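You operate a simulated robot arm through the tools that you are given. There is no shell and no other tool. Be economical: measure what you need, move in short steps, check, and stop when the job is done.

Carry out the task below with a simulated robot arm. There is one attempt and no reset: what you move stays moved.

TASK
Stack the purple spindle cap from the teal mat on top of the orange spindle cap.

It is judged by the outcome, as a careful person would: the job done as asked, and still so three seconds after it is handed in. It fails if anything else is knocked over, pushed out of place, dropped, spilled or broken.

THE ROBOT
A 6-joint arm with a two-finger parallel gripper, fixed in place. Base frame: the origin is at the foot of the arm, x ahead of it, y to its left, z up; the work surface is at about z = 902. Lengths are in mm, angles in rad, forces in N, time in s.
With the tool pointing down near the work surface it reaches from about 240 to 660 mm from the base axis. Its first joint turns from -1.152 to 1.152 rad. Payload 2.9 kg.
Tool frame: the origin (TCP) lies between the finger pads and is the grasp point; the fingertips stand 30 mm ahead of it; z points along the fingers, y is the line along which they close. The gripper opens to 110 mm. The fingers are 20 mm wide and 10 mm thick; the gripper's body (48 by 112 mm) begins 55 mm behind the TCP.
Orientation is told as [roll, pitch, yaw] about the base's x, y, z axes, in that order, counted from this pose: with the fingers straight down and closing along the base's y, the tool's x points along the base's -x, its y along +y and its z along -z.

THE INTERFACE
- The arm moves only by the tool drive_tool. Its argument "steps" is a list of rows, each a list of 5 numbers: the shift along the tool's x, y, z in units of 150 mm (1.0 is 150 mm), then the turn about the tool's z in units of 180 degrees (1.0 is 180 degrees), then the opening, from 0 (shut) to 1 (fully open). In form: [[dx, dy, dz, yaw, jaw], ...]. A call has 1 to 8 rows; each row is the pose to reach, as a shift and turn from the pose commanded when the call began, along the tool's axes at that moment. A call with a number of a shift or a turn outside -1 to 1 is refused whole. A row lasts 0.2 s, in which the tool goes at most 50 mm and 0.15 rad; a call with a longer step from one row to the next is refused whole, and so is a gripper value outside its range. A pose out of reach is approached as far as the arm can. The call stops where the force on the tool passes 40 N (or 10 N more than at its start, if that is more) or the arm is blocked; 0.2 s more then pass. The fingers move at their own pace (about 108 mm/s each) and stop on an object; they squeeze with about 27 N. The grip force told is the motor's: it shows also when the fingers shut on nothing. Time passes only in rows, and 0.2 s behind the last, so rows that repeat a pose let the fingers close. It gives the time, the measured TCP pose, the force on the tool (base axes), the opening and the grip force at its end, in the units of the frame above (readings bear some noise), and new pictures: "show" is both (left out), scene, wrist or none.
- Cameras (640 x 400 px; columns grow to the right, rows downward): "scene" is fixed at [51.9, 412.7, 1413.2]; the picture's right is [-0.94, -0.34, 0.00], its down [-0.09, 0.26, -0.96] and it looks along [0.33, -0.91, -0.27] (base axes); focal length 334 px, centre (320, 200). "wrist" rides on the gripper at [-36, 0, -57] in the tool frame; the picture's right is [0.00, -1.00, 0.00], its down [0.97, 0.00, -0.24] and it looks along [0.24, 0.00, 0.97] (tool axes); focal length 218 px, centre (320, 200).
- pixel_to_xyz(camera, pixels): there is no depth. For up to 12 entries [column, row, z] of the newest picture of that camera ("zoom" is the newest enlarged one), the place [x, y] in the base frame at which the ray of that pixel passes the height z, good to about 2 mm. No time passes.
- zoom(camera, box): a new picture of the part [left, top, right, bottom] of that camera's present view, enlarged. No time passes.
- job_done(): hands the job in; it is judged then, once.

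Work in short steps. Measure before you move; look again where a grasp or a placing could have gone wrong, and mend it. You have 60 turns and 120 pictures in all, the two below and enlarged ones among them. Open the gripper and draw the arm clear of the work before you hand the job in, unless the task says otherwise; then end with one line.

The tools are called after "Emit:" as a command line: name --pt "numbers of a row" for each row, then --argument value for the rest, lists and objects as JSON in quotes. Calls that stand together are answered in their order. drive_tool: Moves the arm, as the interface text tells. Its arguments: {"type":"object","properties":{"steps":{"type":"array","items":{"type":"array","items":{"type":"number"}}},"show":{"type":"string","enum":["both","scene","wrist","none"]}},"required":["steps"]} The other tools are called the same way: pixel_to_xyz (camera, pixels) gives the place at which the rays of pixels pass given heights; zoom (camera, box) takes an enlarged picture of a part of a camera's view; job_done () hands the job in.

At the start:

```text
time: 0.0
eef_pos: [423.7, -200.0, 1167.1]
ee_rot: [0.001, 0.001, 0.001]
contact_force: [-0.3, 0.1, 0.6]
finger_gap: 110.0
finger_force: 0.0
```

scene: 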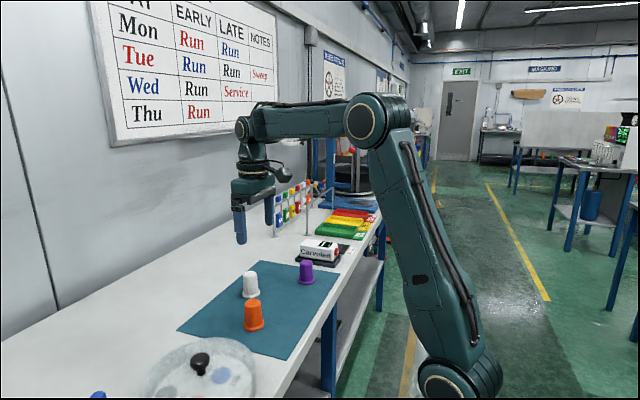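
wrist: 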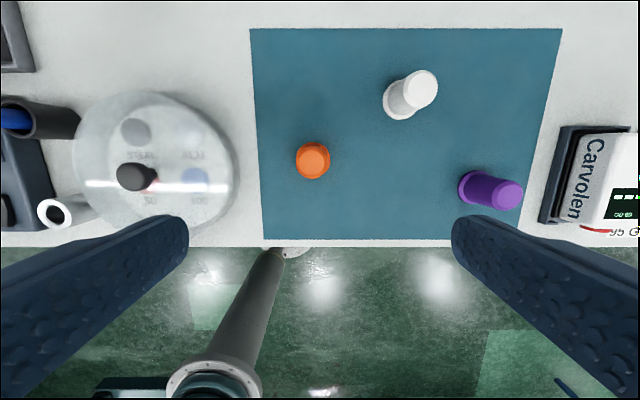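

The mat holds orange (313,160 in wrist), white (410,95) and purple (490,190) caps. I zoom in on them and locate them first.

Emit:
zoom --camera "scene" --box '[220, 240, 348, 340]'

Emit:
zoom --camera "wrist" --box '[280, 50, 540, 220]'

Emit:
pixel_to_xyz --camera "wrist" --pixels '[[313, 160, 945], [313, 160, 902], [508, 194, 945], [474, 188, 902], [421, 88, 945], [398, 103, 902]]'

Emit:
pixel_to_xyz --camera "scene" --pixels '[[254, 328, 902], [307, 282, 902], [250, 296, 902]]'

```text
4.00 times, centred on (284, 290) of scene
```

zoom: 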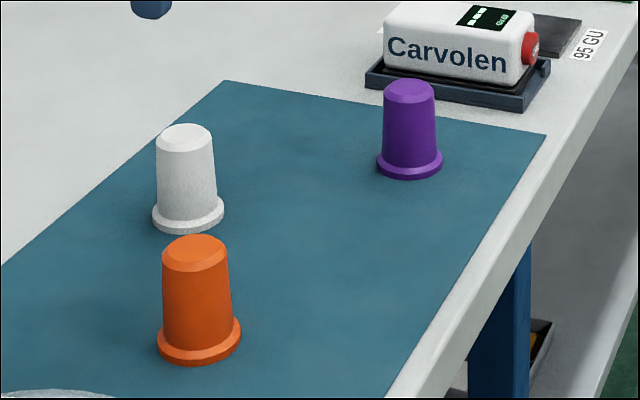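

```text
2.35 times, centred on (410, 135) of wrist
```

zoom: 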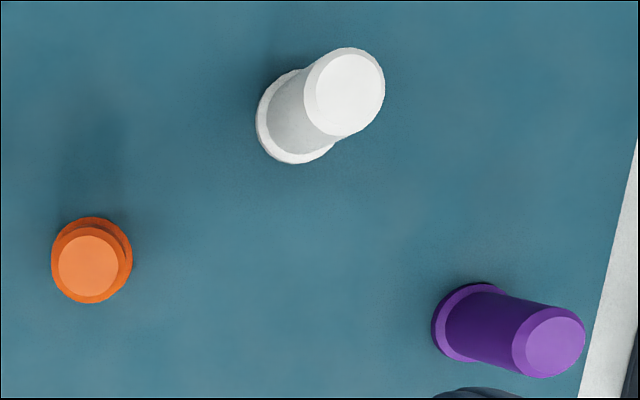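

```text
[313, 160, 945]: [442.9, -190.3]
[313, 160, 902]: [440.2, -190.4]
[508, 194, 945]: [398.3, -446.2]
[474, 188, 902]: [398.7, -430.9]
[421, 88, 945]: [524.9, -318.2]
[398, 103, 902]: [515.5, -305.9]
```

```text
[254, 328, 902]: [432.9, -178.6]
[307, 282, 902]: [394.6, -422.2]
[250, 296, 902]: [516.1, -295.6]
```

Caps are about 60 mm tall with a flange around 50 mm wide. I check the clearance to the Carvolen scale next to purple, and refine the rims from the zoomed view.

Emit:
pixel_to_xyz --camera "wrist" --pixels '[[538, 220, 902], [565, 125, 920], [578, 130, 950]]'

Emit:
pixel_to_xyz --camera "zoom" --pixels '[[51, 260, 907], [133, 260, 907], [92, 303, 907], [90, 217, 907], [431, 325, 907], [480, 283, 907], [455, 362, 902], [512, 348, 955], [585, 336, 958], [553, 342, 962], [89, 265, 962]]'

```text
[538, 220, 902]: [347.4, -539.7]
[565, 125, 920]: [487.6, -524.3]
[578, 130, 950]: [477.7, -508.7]
```

```text
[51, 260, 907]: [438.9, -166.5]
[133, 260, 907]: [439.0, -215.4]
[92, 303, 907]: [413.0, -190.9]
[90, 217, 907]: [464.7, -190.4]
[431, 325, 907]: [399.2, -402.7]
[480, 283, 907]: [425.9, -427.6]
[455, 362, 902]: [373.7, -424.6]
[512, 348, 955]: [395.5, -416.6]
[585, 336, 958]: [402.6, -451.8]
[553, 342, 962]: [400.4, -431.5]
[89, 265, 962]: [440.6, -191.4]
```

Purple is at about (400, -430), orange at about (439, -191), and the scale starts near y=-510, so there is room. I move above purple at height.

Emit:
drive_tool --pt "0.04 -0.3 0 0 0.75" --pt "0.08 -0.6 0 0 0.75" --pt "0.12 -0.9 0 0 0.75" --pt "0.13 -1 0 0 0.75" --show "none"

Emit:
drive_tool --pt "0.028 -0.25 0.1 0 0.75" --pt "0.028 -0.533 0.2 0 0.75" --pt "0.028 -0.533 0.5 0 0.75" --pt "0.028 -0.533 0.8 0 0.75" --pt "0.028 -0.533 0.8 0 0.75"

```text
time: 1.0
eef_pos: [405.0, -351.1, 1167.1]
ee_rot: [-0.001, 0.001, -0.001]
contact_force: [0.6, 0.4, 0.1]
finger_gap: 82.7
finger_force: 0.1
```

```text
time: 2.2
eef_pos: [402.7, -429.7, 1046.0]
ee_rot: [-0.001, 0.0, -0.001]
contact_force: [0.1, -0.1, 0.1]
finger_gap: 82.7
finger_force: 0.0
```

scene: 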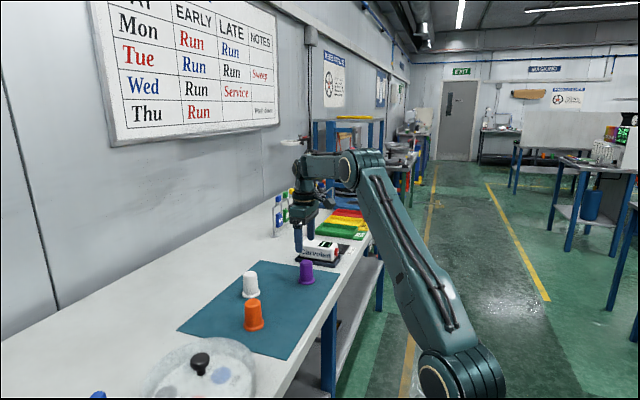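
wrist: 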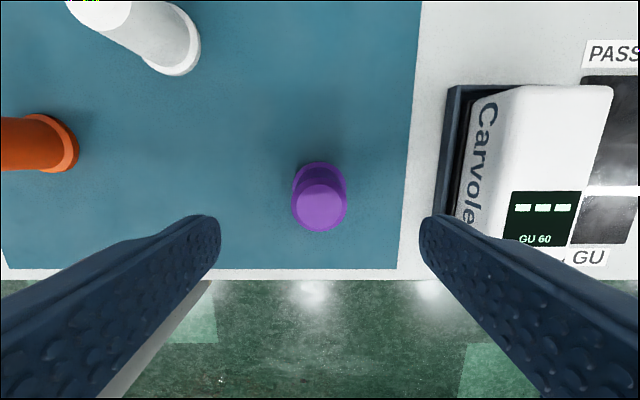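

Purple's top is at about (320,205) in the wrist view. I re-measure it from here.

Emit:
pixel_to_xyz --camera "wrist" --pixels '[[320, 207, 962], [297, 207, 960], [345, 207, 960], [319, 186, 902], [440, 180, 915], [450, 230, 950]]'

Emit:
zoom --camera "wrist" --box '[260, 140, 380, 250]'

```text
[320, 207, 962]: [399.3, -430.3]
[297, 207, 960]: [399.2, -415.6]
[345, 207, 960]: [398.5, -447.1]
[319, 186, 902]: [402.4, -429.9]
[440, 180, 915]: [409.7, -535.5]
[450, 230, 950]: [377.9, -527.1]
```

```text
3.64 times, centred on (320, 195) of wrist
```

zoom: 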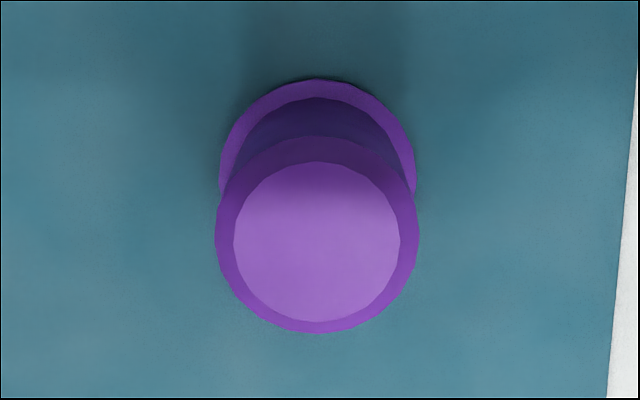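

The centre is confirmed at (400, -430). I descend to TCP z of about 948 and then close.

Emit:
drive_tool --pt "0.01 0 0.2 0 0.75" --pt "0.015 0 0.4 0 0.75" --pt "0.015 0 0.55 0 0.75" --pt "0.015 0 0.653 0 0.75" --pt "0.015 0 0.653 0 0.75"

```text
time: 3.4
eef_pos: [400.1, -429.6, 947.4]
ee_rot: [0.0, -0.001, 0.001]
contact_force: [0.3, -0.2, 0.3]
finger_gap: 82.6
finger_force: 0.1
```

scene: 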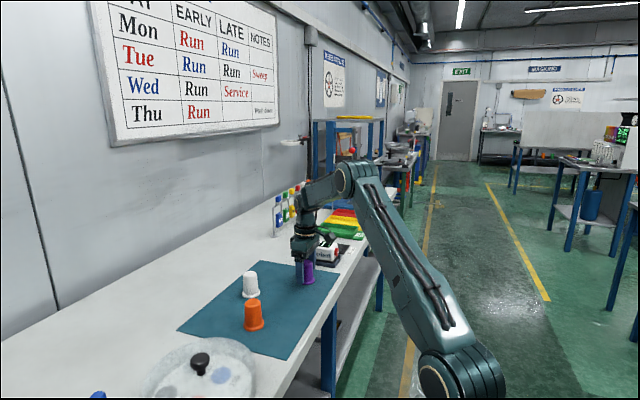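
wrist: 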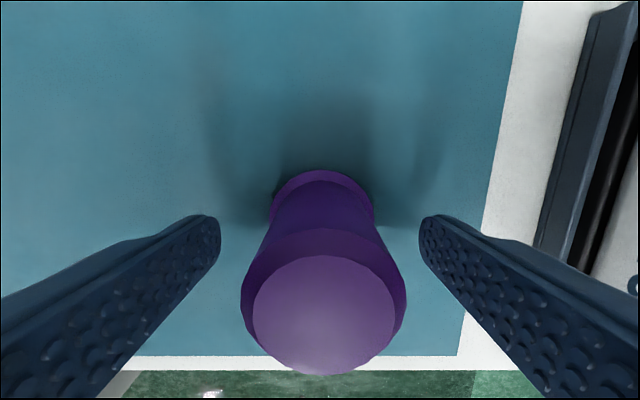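

The fingers straddle the cap evenly, so I close.

Emit:
drive_tool --pt "0 0 0 0 0" --pt "0 0 0 0 0" --pt "0 0 0 0 0" --pt "0 0 0 0 0" --show "none"

Emit:
drive_tool --pt "0 0 -0.1 0 0" --pt "0 0 -0.3 0 0" --pt "0 0 -0.6 0 0" --pt "0 0 -0.8 0 0" --pt "0 0 -0.8 0 0"

```text
time: 4.4
eef_pos: [400.1, -429.6, 948.2]
ee_rot: [-0.001, 0.001, 0.001]
contact_force: [0.3, 0.8, 0.9]
finger_gap: 42.4
finger_force: 27.2
```

```text
time: 5.6
eef_pos: [396.6, -428.1, 1069.2]
ee_rot: [0.001, 0.001, 0.0]
contact_force: [0.1, 0.2, 0.1]
finger_gap: 0.1
finger_force: 27.4
```

scene: 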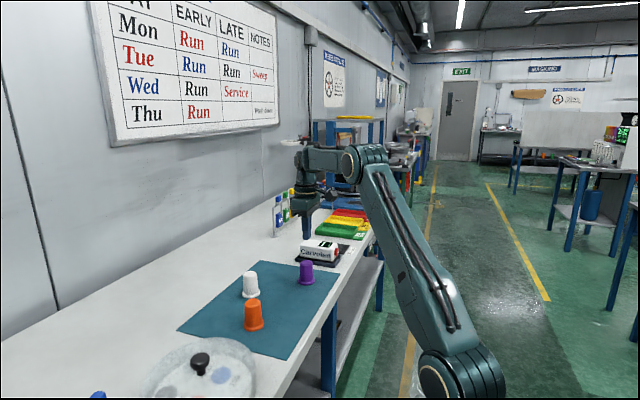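
wrist: 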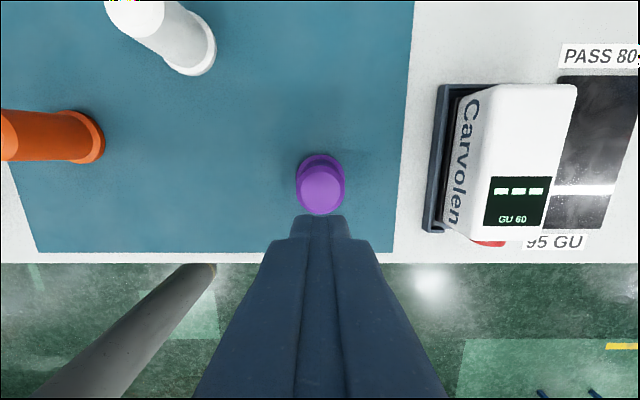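

The fingers slipped up the tapered body (gap now 0). The cap still stands, so I look closely at its position and flange before regripping lower.

Emit:
zoom --camera "scene" --box '[290, 255, 322, 290]'

Emit:
zoom --camera "wrist" --box '[280, 140, 360, 220]'

Emit:
pixel_to_xyz --camera "wrist" --pixels '[[320, 190, 962], [320, 177, 902], [298, 172, 907], [343, 172, 907]]'

```text
11.43 times, centred on (306, 272) of scene
```

zoom: 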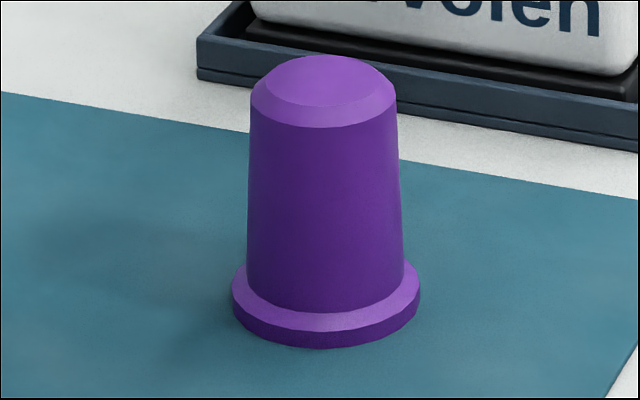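

```text
5.00 times, centred on (320, 180) of wrist
```

zoom: 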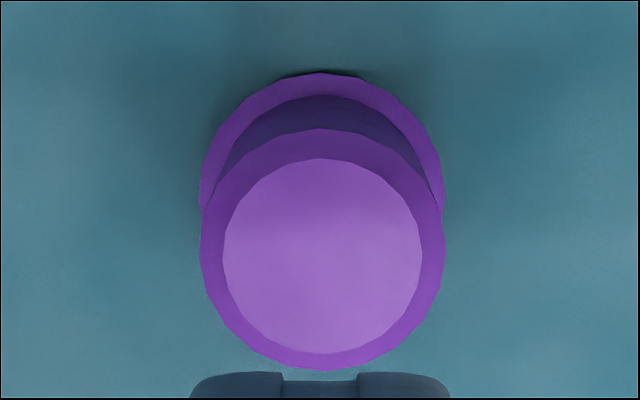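

```text
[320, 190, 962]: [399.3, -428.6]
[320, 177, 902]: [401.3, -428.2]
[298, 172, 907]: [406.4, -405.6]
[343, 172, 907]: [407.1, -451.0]
```

The cap is upright at about (400, -429) with a flange roughly 5–7 mm thick. I regrip just above the flange so it backs the fingertips, opening first and then descending to TCP z of about 940.

Emit:
drive_tool --pt "0 0 0 0 0.75" --pt "0 0 0 0 0.75" --pt "0 0 0.2 0 0.75" --pt "0 0 0.45 0 0.75" --pt "0 0 0.65 0 0.75" --pt "0 0 0.8 0 0.75" --pt "0 0 0.855 0 0.75" --pt "0 0 0.855 0 0.75"

Emit:
zoom --camera "scene" --box '[280, 240, 340, 295]'

```text
time: 7.4
eef_pos: [398.6, -428.7, 938.7]
ee_rot: [0.003, 0.001, 0.002]
contact_force: [-0.2, -0.2, -1.0]
finger_gap: 82.6
finger_force: 0.0
```

scene: 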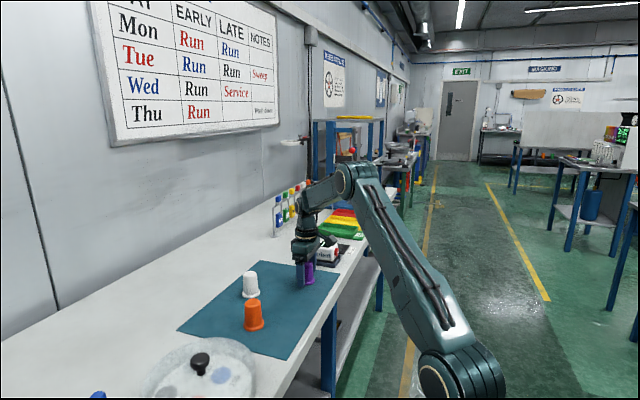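
wrist: 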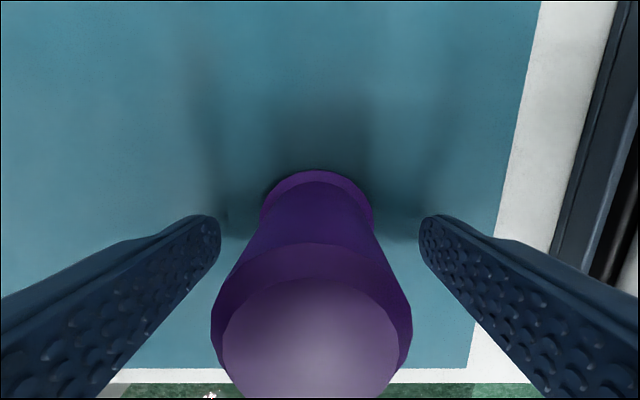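

```text
7.27 times, centred on (310, 268) of scene
```

zoom: 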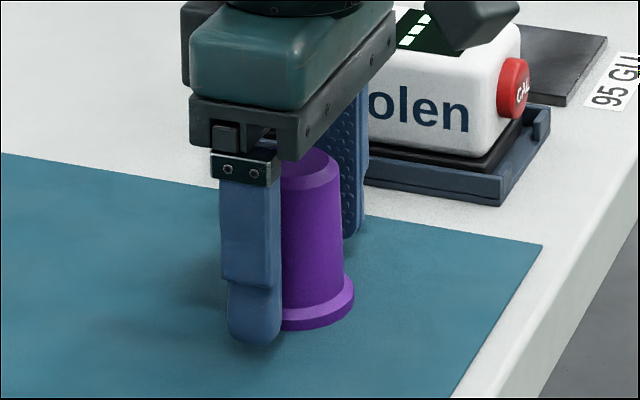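

The scene view suggests the near finger may sit off in x from the cap's centre, so I check that.

Emit:
pixel_to_xyz --camera "zoom" --pixels '[[228, 320, 915], [282, 320, 915], [255, 343, 909], [354, 295, 907], [318, 330, 902]]'

Emit:
pixel_to_xyz --camera "wrist" --pixels '[[210, 216, 909], [430, 216, 909], [318, 170, 907], [263, 205, 907], [373, 205, 907]]'

```text
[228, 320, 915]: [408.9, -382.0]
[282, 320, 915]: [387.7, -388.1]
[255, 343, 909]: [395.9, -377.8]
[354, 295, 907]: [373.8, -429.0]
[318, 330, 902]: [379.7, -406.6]
```

```text
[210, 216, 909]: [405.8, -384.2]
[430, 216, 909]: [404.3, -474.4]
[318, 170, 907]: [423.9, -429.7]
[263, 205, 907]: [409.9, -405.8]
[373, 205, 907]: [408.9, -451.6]
```

The finger centre (x≈398) and cap centre (x≈400) agree. I close and lift just 9 mm, slowly.

Emit:
drive_tool --pt "0 0 0 0 0" --pt "0 0 0 0 0" --pt "0 0 0 0 0" --pt "0 0 0 0 0" --show "none"

Emit:
drive_tool --pt "0 0 -0.01 0 0" --pt "0 0 -0.02 0 0" --pt "0 0 -0.03 0 0" --pt "0 0 -0.04 0 0" --pt "0 0 -0.05 0 0" --pt "0 0 -0.06 0 0"

Emit:
zoom --camera "scene" --box '[280, 240, 340, 295]'

```text
time: 8.4
eef_pos: [396.6, -429.4, 938.1]
ee_rot: [0.001, 0.001, -0.001]
contact_force: [0.1, 0.0, -0.3]
finger_gap: 43.7
finger_force: 26.9
```

```text
time: 9.8
eef_pos: [397.2, -429.7, 949.6]
ee_rot: [0.0, -0.001, 0.0]
contact_force: [0.6, 0.1, -0.1]
finger_gap: 44.0
finger_force: 27.0
```

scene: 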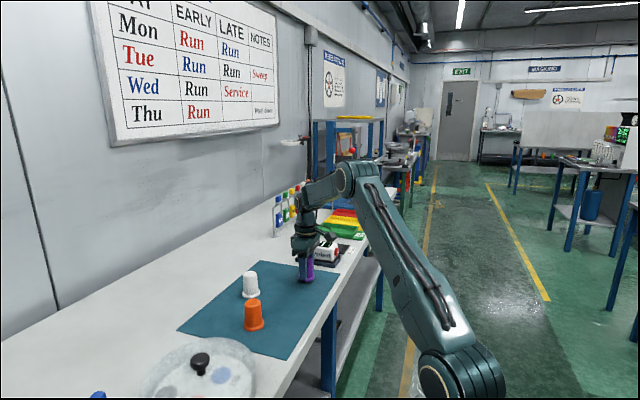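
wrist: 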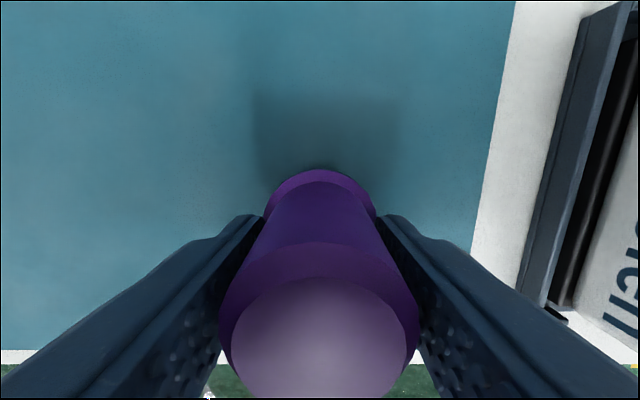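

```text
7.27 times, centred on (310, 268) of scene
```

zoom: 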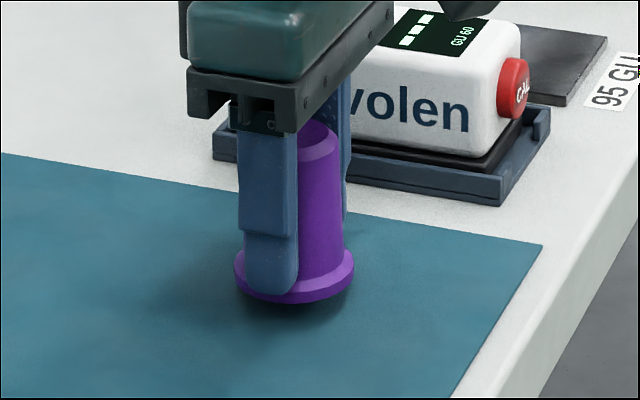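

The cap is now off the mat with its flange caught by the fingers. I keep lifting gently.

Emit:
drive_tool --pt "0 0 -0.05 0 0" --pt "0 0 -0.12 0 0" --pt "0 0 -0.22 0 0" --pt "0 0 -0.32 0 0" --pt "0 0 -0.42 0 0" --pt "0 0 -0.52 0 0" --pt "0 0 -0.6 0 0" --pt "0 0 -0.65 0 0" --show "wrist"

```text
time: 11.6
eef_pos: [397.2, -429.6, 1046.9]
ee_rot: [0.0, 0.001, -0.001]
contact_force: [-0.3, -0.2, -0.8]
finger_gap: 43.7
finger_force: 26.9
```

wrist: 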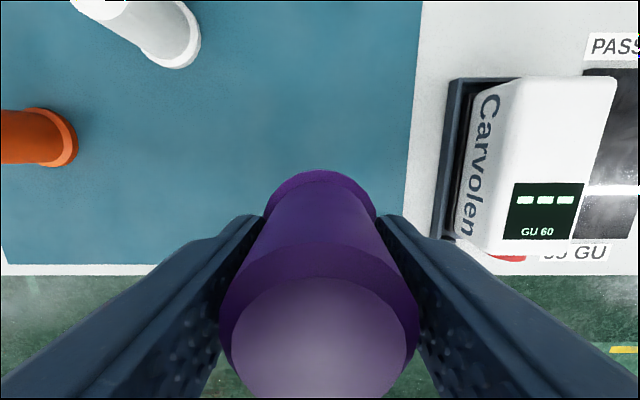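

Held firmly. I move towards orange in gentle steps: first leg 150 mm in +y with part of the x shift.

Emit:
drive_tool --pt "-0.03 0.08 0 0 0" --pt "-0.06 0.22 0 0 0" --pt "-0.1 0.37 0 0 0" --pt "-0.14 0.52 0 0 0" --pt "-0.18 0.67 0 0 0" --pt "-0.21 0.82 0 0 0" --pt "-0.24 0.94 0 0 0" --pt "-0.267 1.0 0 0 0" --show "none"

Emit:
drive_tool --pt "0 0.08 0 0 0" --pt "0 0.2 0 0 0" --pt "0 0.34 0 0 0" --pt "0 0.46 0 0 0" --pt "0 0.55 0 0 0" --pt "0 0.59 0 0 0" --pt "0 0.59 0 0 0"

Emit:
zoom --camera "scene" --box '[200, 220, 310, 340]'

```text
time: 13.4
eef_pos: [436.4, -280.8, 1047.1]
ee_rot: [-0.001, 0.0, 0.002]
contact_force: [0.3, -0.2, -0.7]
finger_gap: 43.7
finger_force: 26.9
```

```text
time: 15.0
eef_pos: [437.7, -189.9, 1047.4]
ee_rot: [0.0, -0.001, 0.0]
contact_force: [0.2, 0.1, 0.4]
finger_gap: 43.6
finger_force: 27.6
```

scene: 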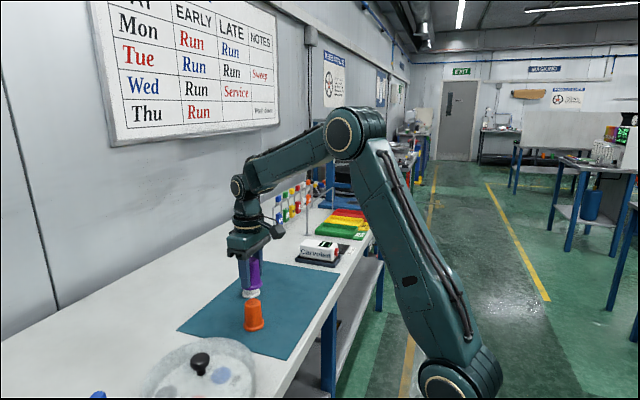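
wrist: 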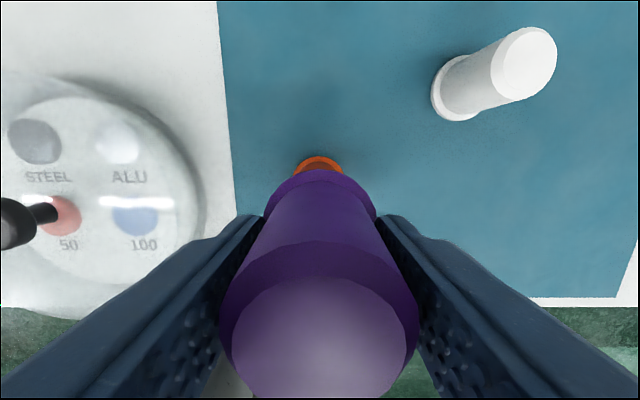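

```text
3.33 times, centred on (255, 280) of scene
```

zoom: 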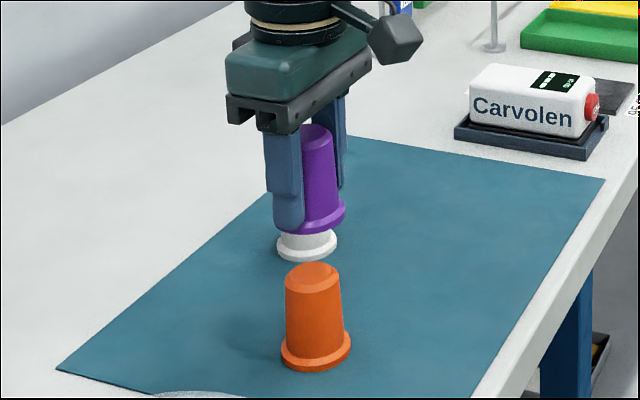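

Held above orange. I check the alignment of purple's rim (z≈1012) against orange's rim in both views.

Emit:
pixel_to_xyz --camera "zoom" --pixels '[[345, 212, 1014], [351, 346, 907], [281, 352, 907], [318, 371, 902], [322, 234, 1009], [313, 276, 962], [287, 283, 957], [340, 277, 957]]'

Emit:
pixel_to_xyz --camera "wrist" --pixels '[[320, 169, 1014], [319, 156, 907], [294, 175, 907], [345, 175, 907], [265, 205, 1014], [376, 205, 1014]]'

Emit:
zoom --camera "wrist" --box '[250, 130, 390, 230]'

```text
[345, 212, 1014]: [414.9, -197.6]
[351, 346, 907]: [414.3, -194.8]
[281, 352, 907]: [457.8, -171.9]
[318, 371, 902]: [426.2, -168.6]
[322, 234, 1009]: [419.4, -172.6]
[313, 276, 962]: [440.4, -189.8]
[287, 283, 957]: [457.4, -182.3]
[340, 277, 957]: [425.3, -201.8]
```

```text
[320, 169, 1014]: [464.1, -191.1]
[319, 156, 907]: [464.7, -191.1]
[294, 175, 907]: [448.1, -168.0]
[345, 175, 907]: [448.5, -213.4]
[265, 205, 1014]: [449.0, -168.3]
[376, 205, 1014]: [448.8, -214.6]
```

```text
4.00 times, centred on (320, 180) of wrist
```

zoom: 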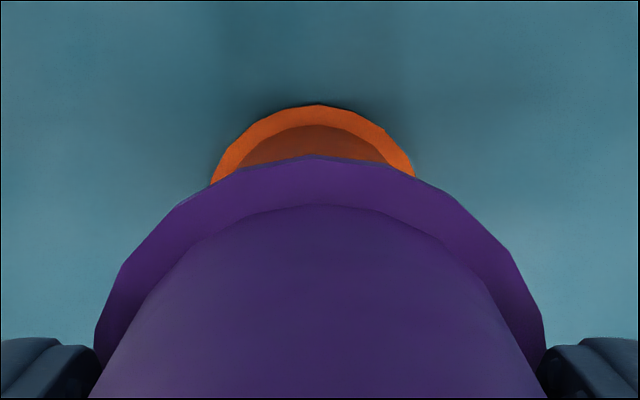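

Both rims coincide within about 1 mm. I lower 40 mm, then look.

Emit:
drive_tool --pt "0 0 0.06 0 0" --pt "0 0 0.14 0 0" --pt "0 0 0.21 0 0" --pt "0 0 0.26 0 0" --pt "0 0 0.26 0 0" --show "none"

Emit:
zoom --camera "scene" --box '[215, 240, 295, 340]'

```text
time: 16.2
eef_pos: [437.5, -192.1, 1008.2]
ee_rot: [0.0, 0.001, 0.001]
contact_force: [0.1, -0.2, -0.4]
finger_gap: 43.8
finger_force: 27.2
```

```text
4.00 times, centred on (255, 290) of scene
```

zoom: 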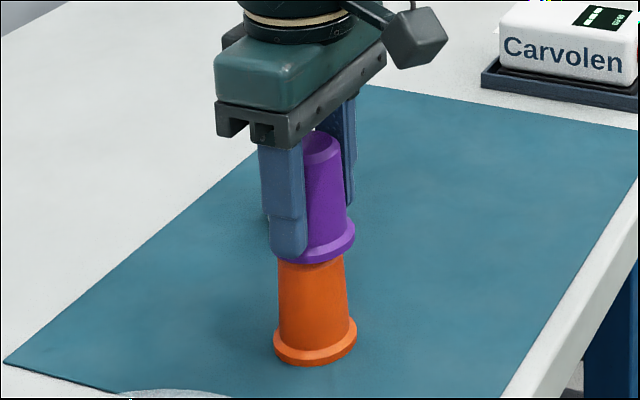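

Well aligned, with a few mm to go. I lower in 1.5–2 mm steps and watch for contact.

Emit:
drive_tool --pt "0 0 0.012 0 0" --pt "0 0 0.024 0 0" --pt "0 0 0.036 0 0" --pt "0 0 0.048 0 0" --pt "0 0 0.06 0 0" --pt "0 0 0.06 0 0" --show "none"

Emit:
zoom --camera "scene" --box '[215, 240, 295, 340]'

```text
time: 17.6
eef_pos: [438.7, -191.3, 1002.2]
ee_rot: [-0.005, -0.006, 0.002]
contact_force: [-2.7, 0.3, 5.1]
finger_gap: 43.8
finger_force: 26.8
stopped in row 6: the force on the tool passed its limit (the readings are from after the stop); the commanded pose is now the measured one
```

```text
4.00 times, centred on (255, 290) of scene
```

zoom: 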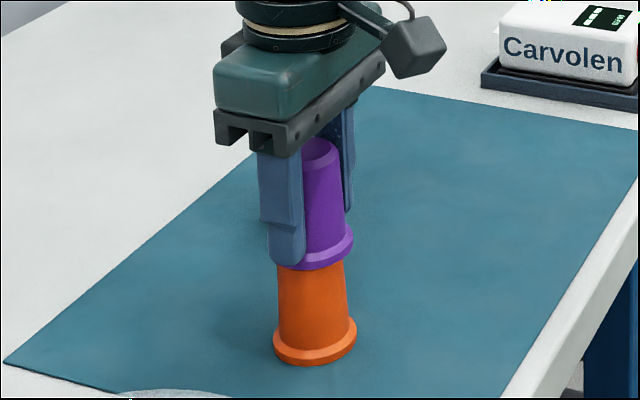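

Contact came at the expected height (TCP ≈1001, purple's base at orange's top ≈962). I release and look.

Emit:
drive_tool --pt "0 0 0 0 0.43" --pt "0 0 0 0 0.5" --pt "0 0 0 0 0.6" --pt "0 0 0 0 0.7" --pt "0 0 0 0 0.7" --show "wrist"

Emit:
zoom --camera "scene" --box '[215, 240, 295, 340]'

```text
time: 18.8
eef_pos: [438.2, -191.4, 1002.0]
ee_rot: [-0.005, -0.007, 0.001]
contact_force: [-0.5, -0.6, -0.1]
finger_gap: 77.1
finger_force: 0.2
```

wrist: 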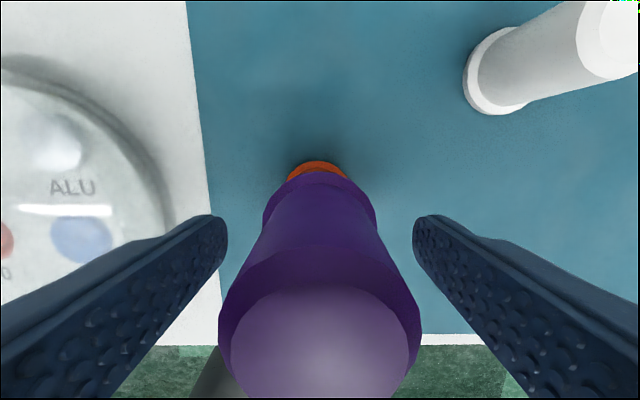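

```text
4.00 times, centred on (255, 290) of scene
```

zoom: 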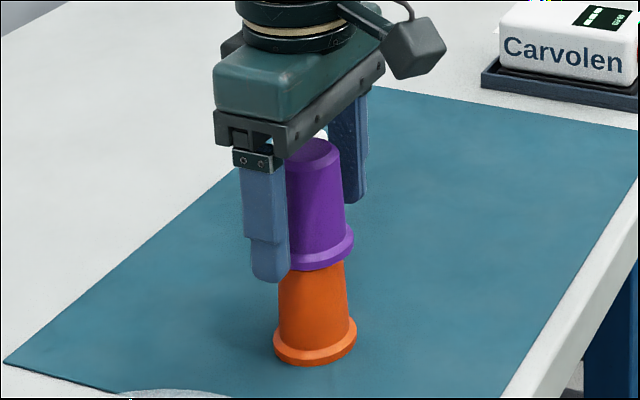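

The cap stands upright on orange with the fingers clear. I raise straight up and inspect.

Emit:
drive_tool --pt "0 0 -0.1 0 0.7" --pt "0 0 -0.3 0 0.7" --pt "0 0 -0.6 0 0.7" --pt "0 0 -0.9 0 0.7" --pt "0 0 -1.0 0 0.7" --pt "0 0 -1.0 0 0.7"

Emit:
zoom --camera "scene" --box '[215, 240, 295, 340]'

```text
time: 20.2
eef_pos: [438.5, -190.9, 1151.8]
ee_rot: [-0.004, -0.004, -0.001]
contact_force: [0.2, 0.4, 0.3]
finger_gap: 77.1
finger_force: 0.0
```

scene: 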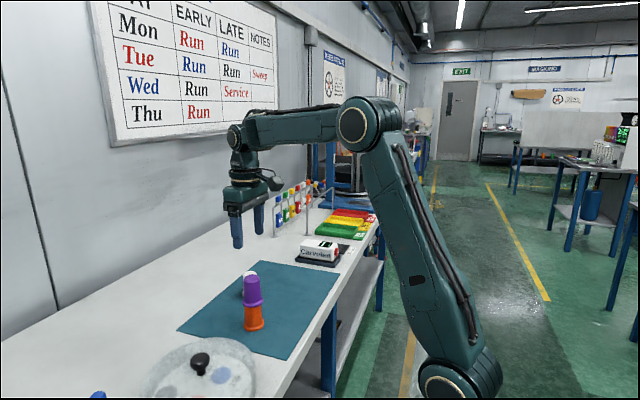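
wrist: 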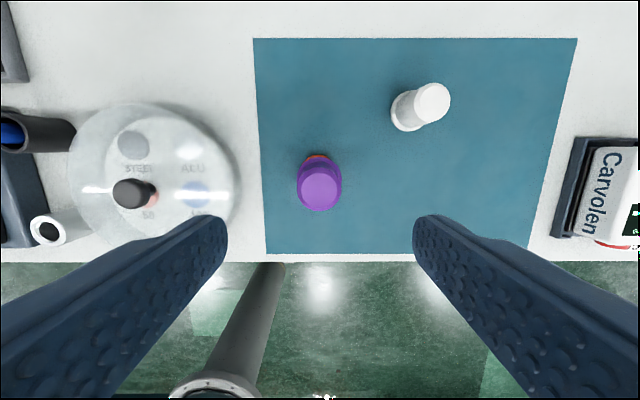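

```text
4.00 times, centred on (255, 290) of scene
```

zoom: 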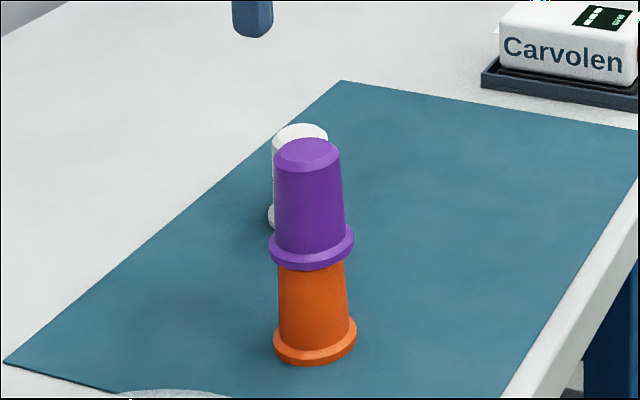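

The purple cap sits upright and centred on orange, nothing else has moved, and the arm is clear above.

Emit:
job_done

```text
The job is handed in.
```

The purple spindle cap is stacked upright on the orange one; the first grip slipped off without tipping it, the second held, and nothing else on the bench was disturbed.
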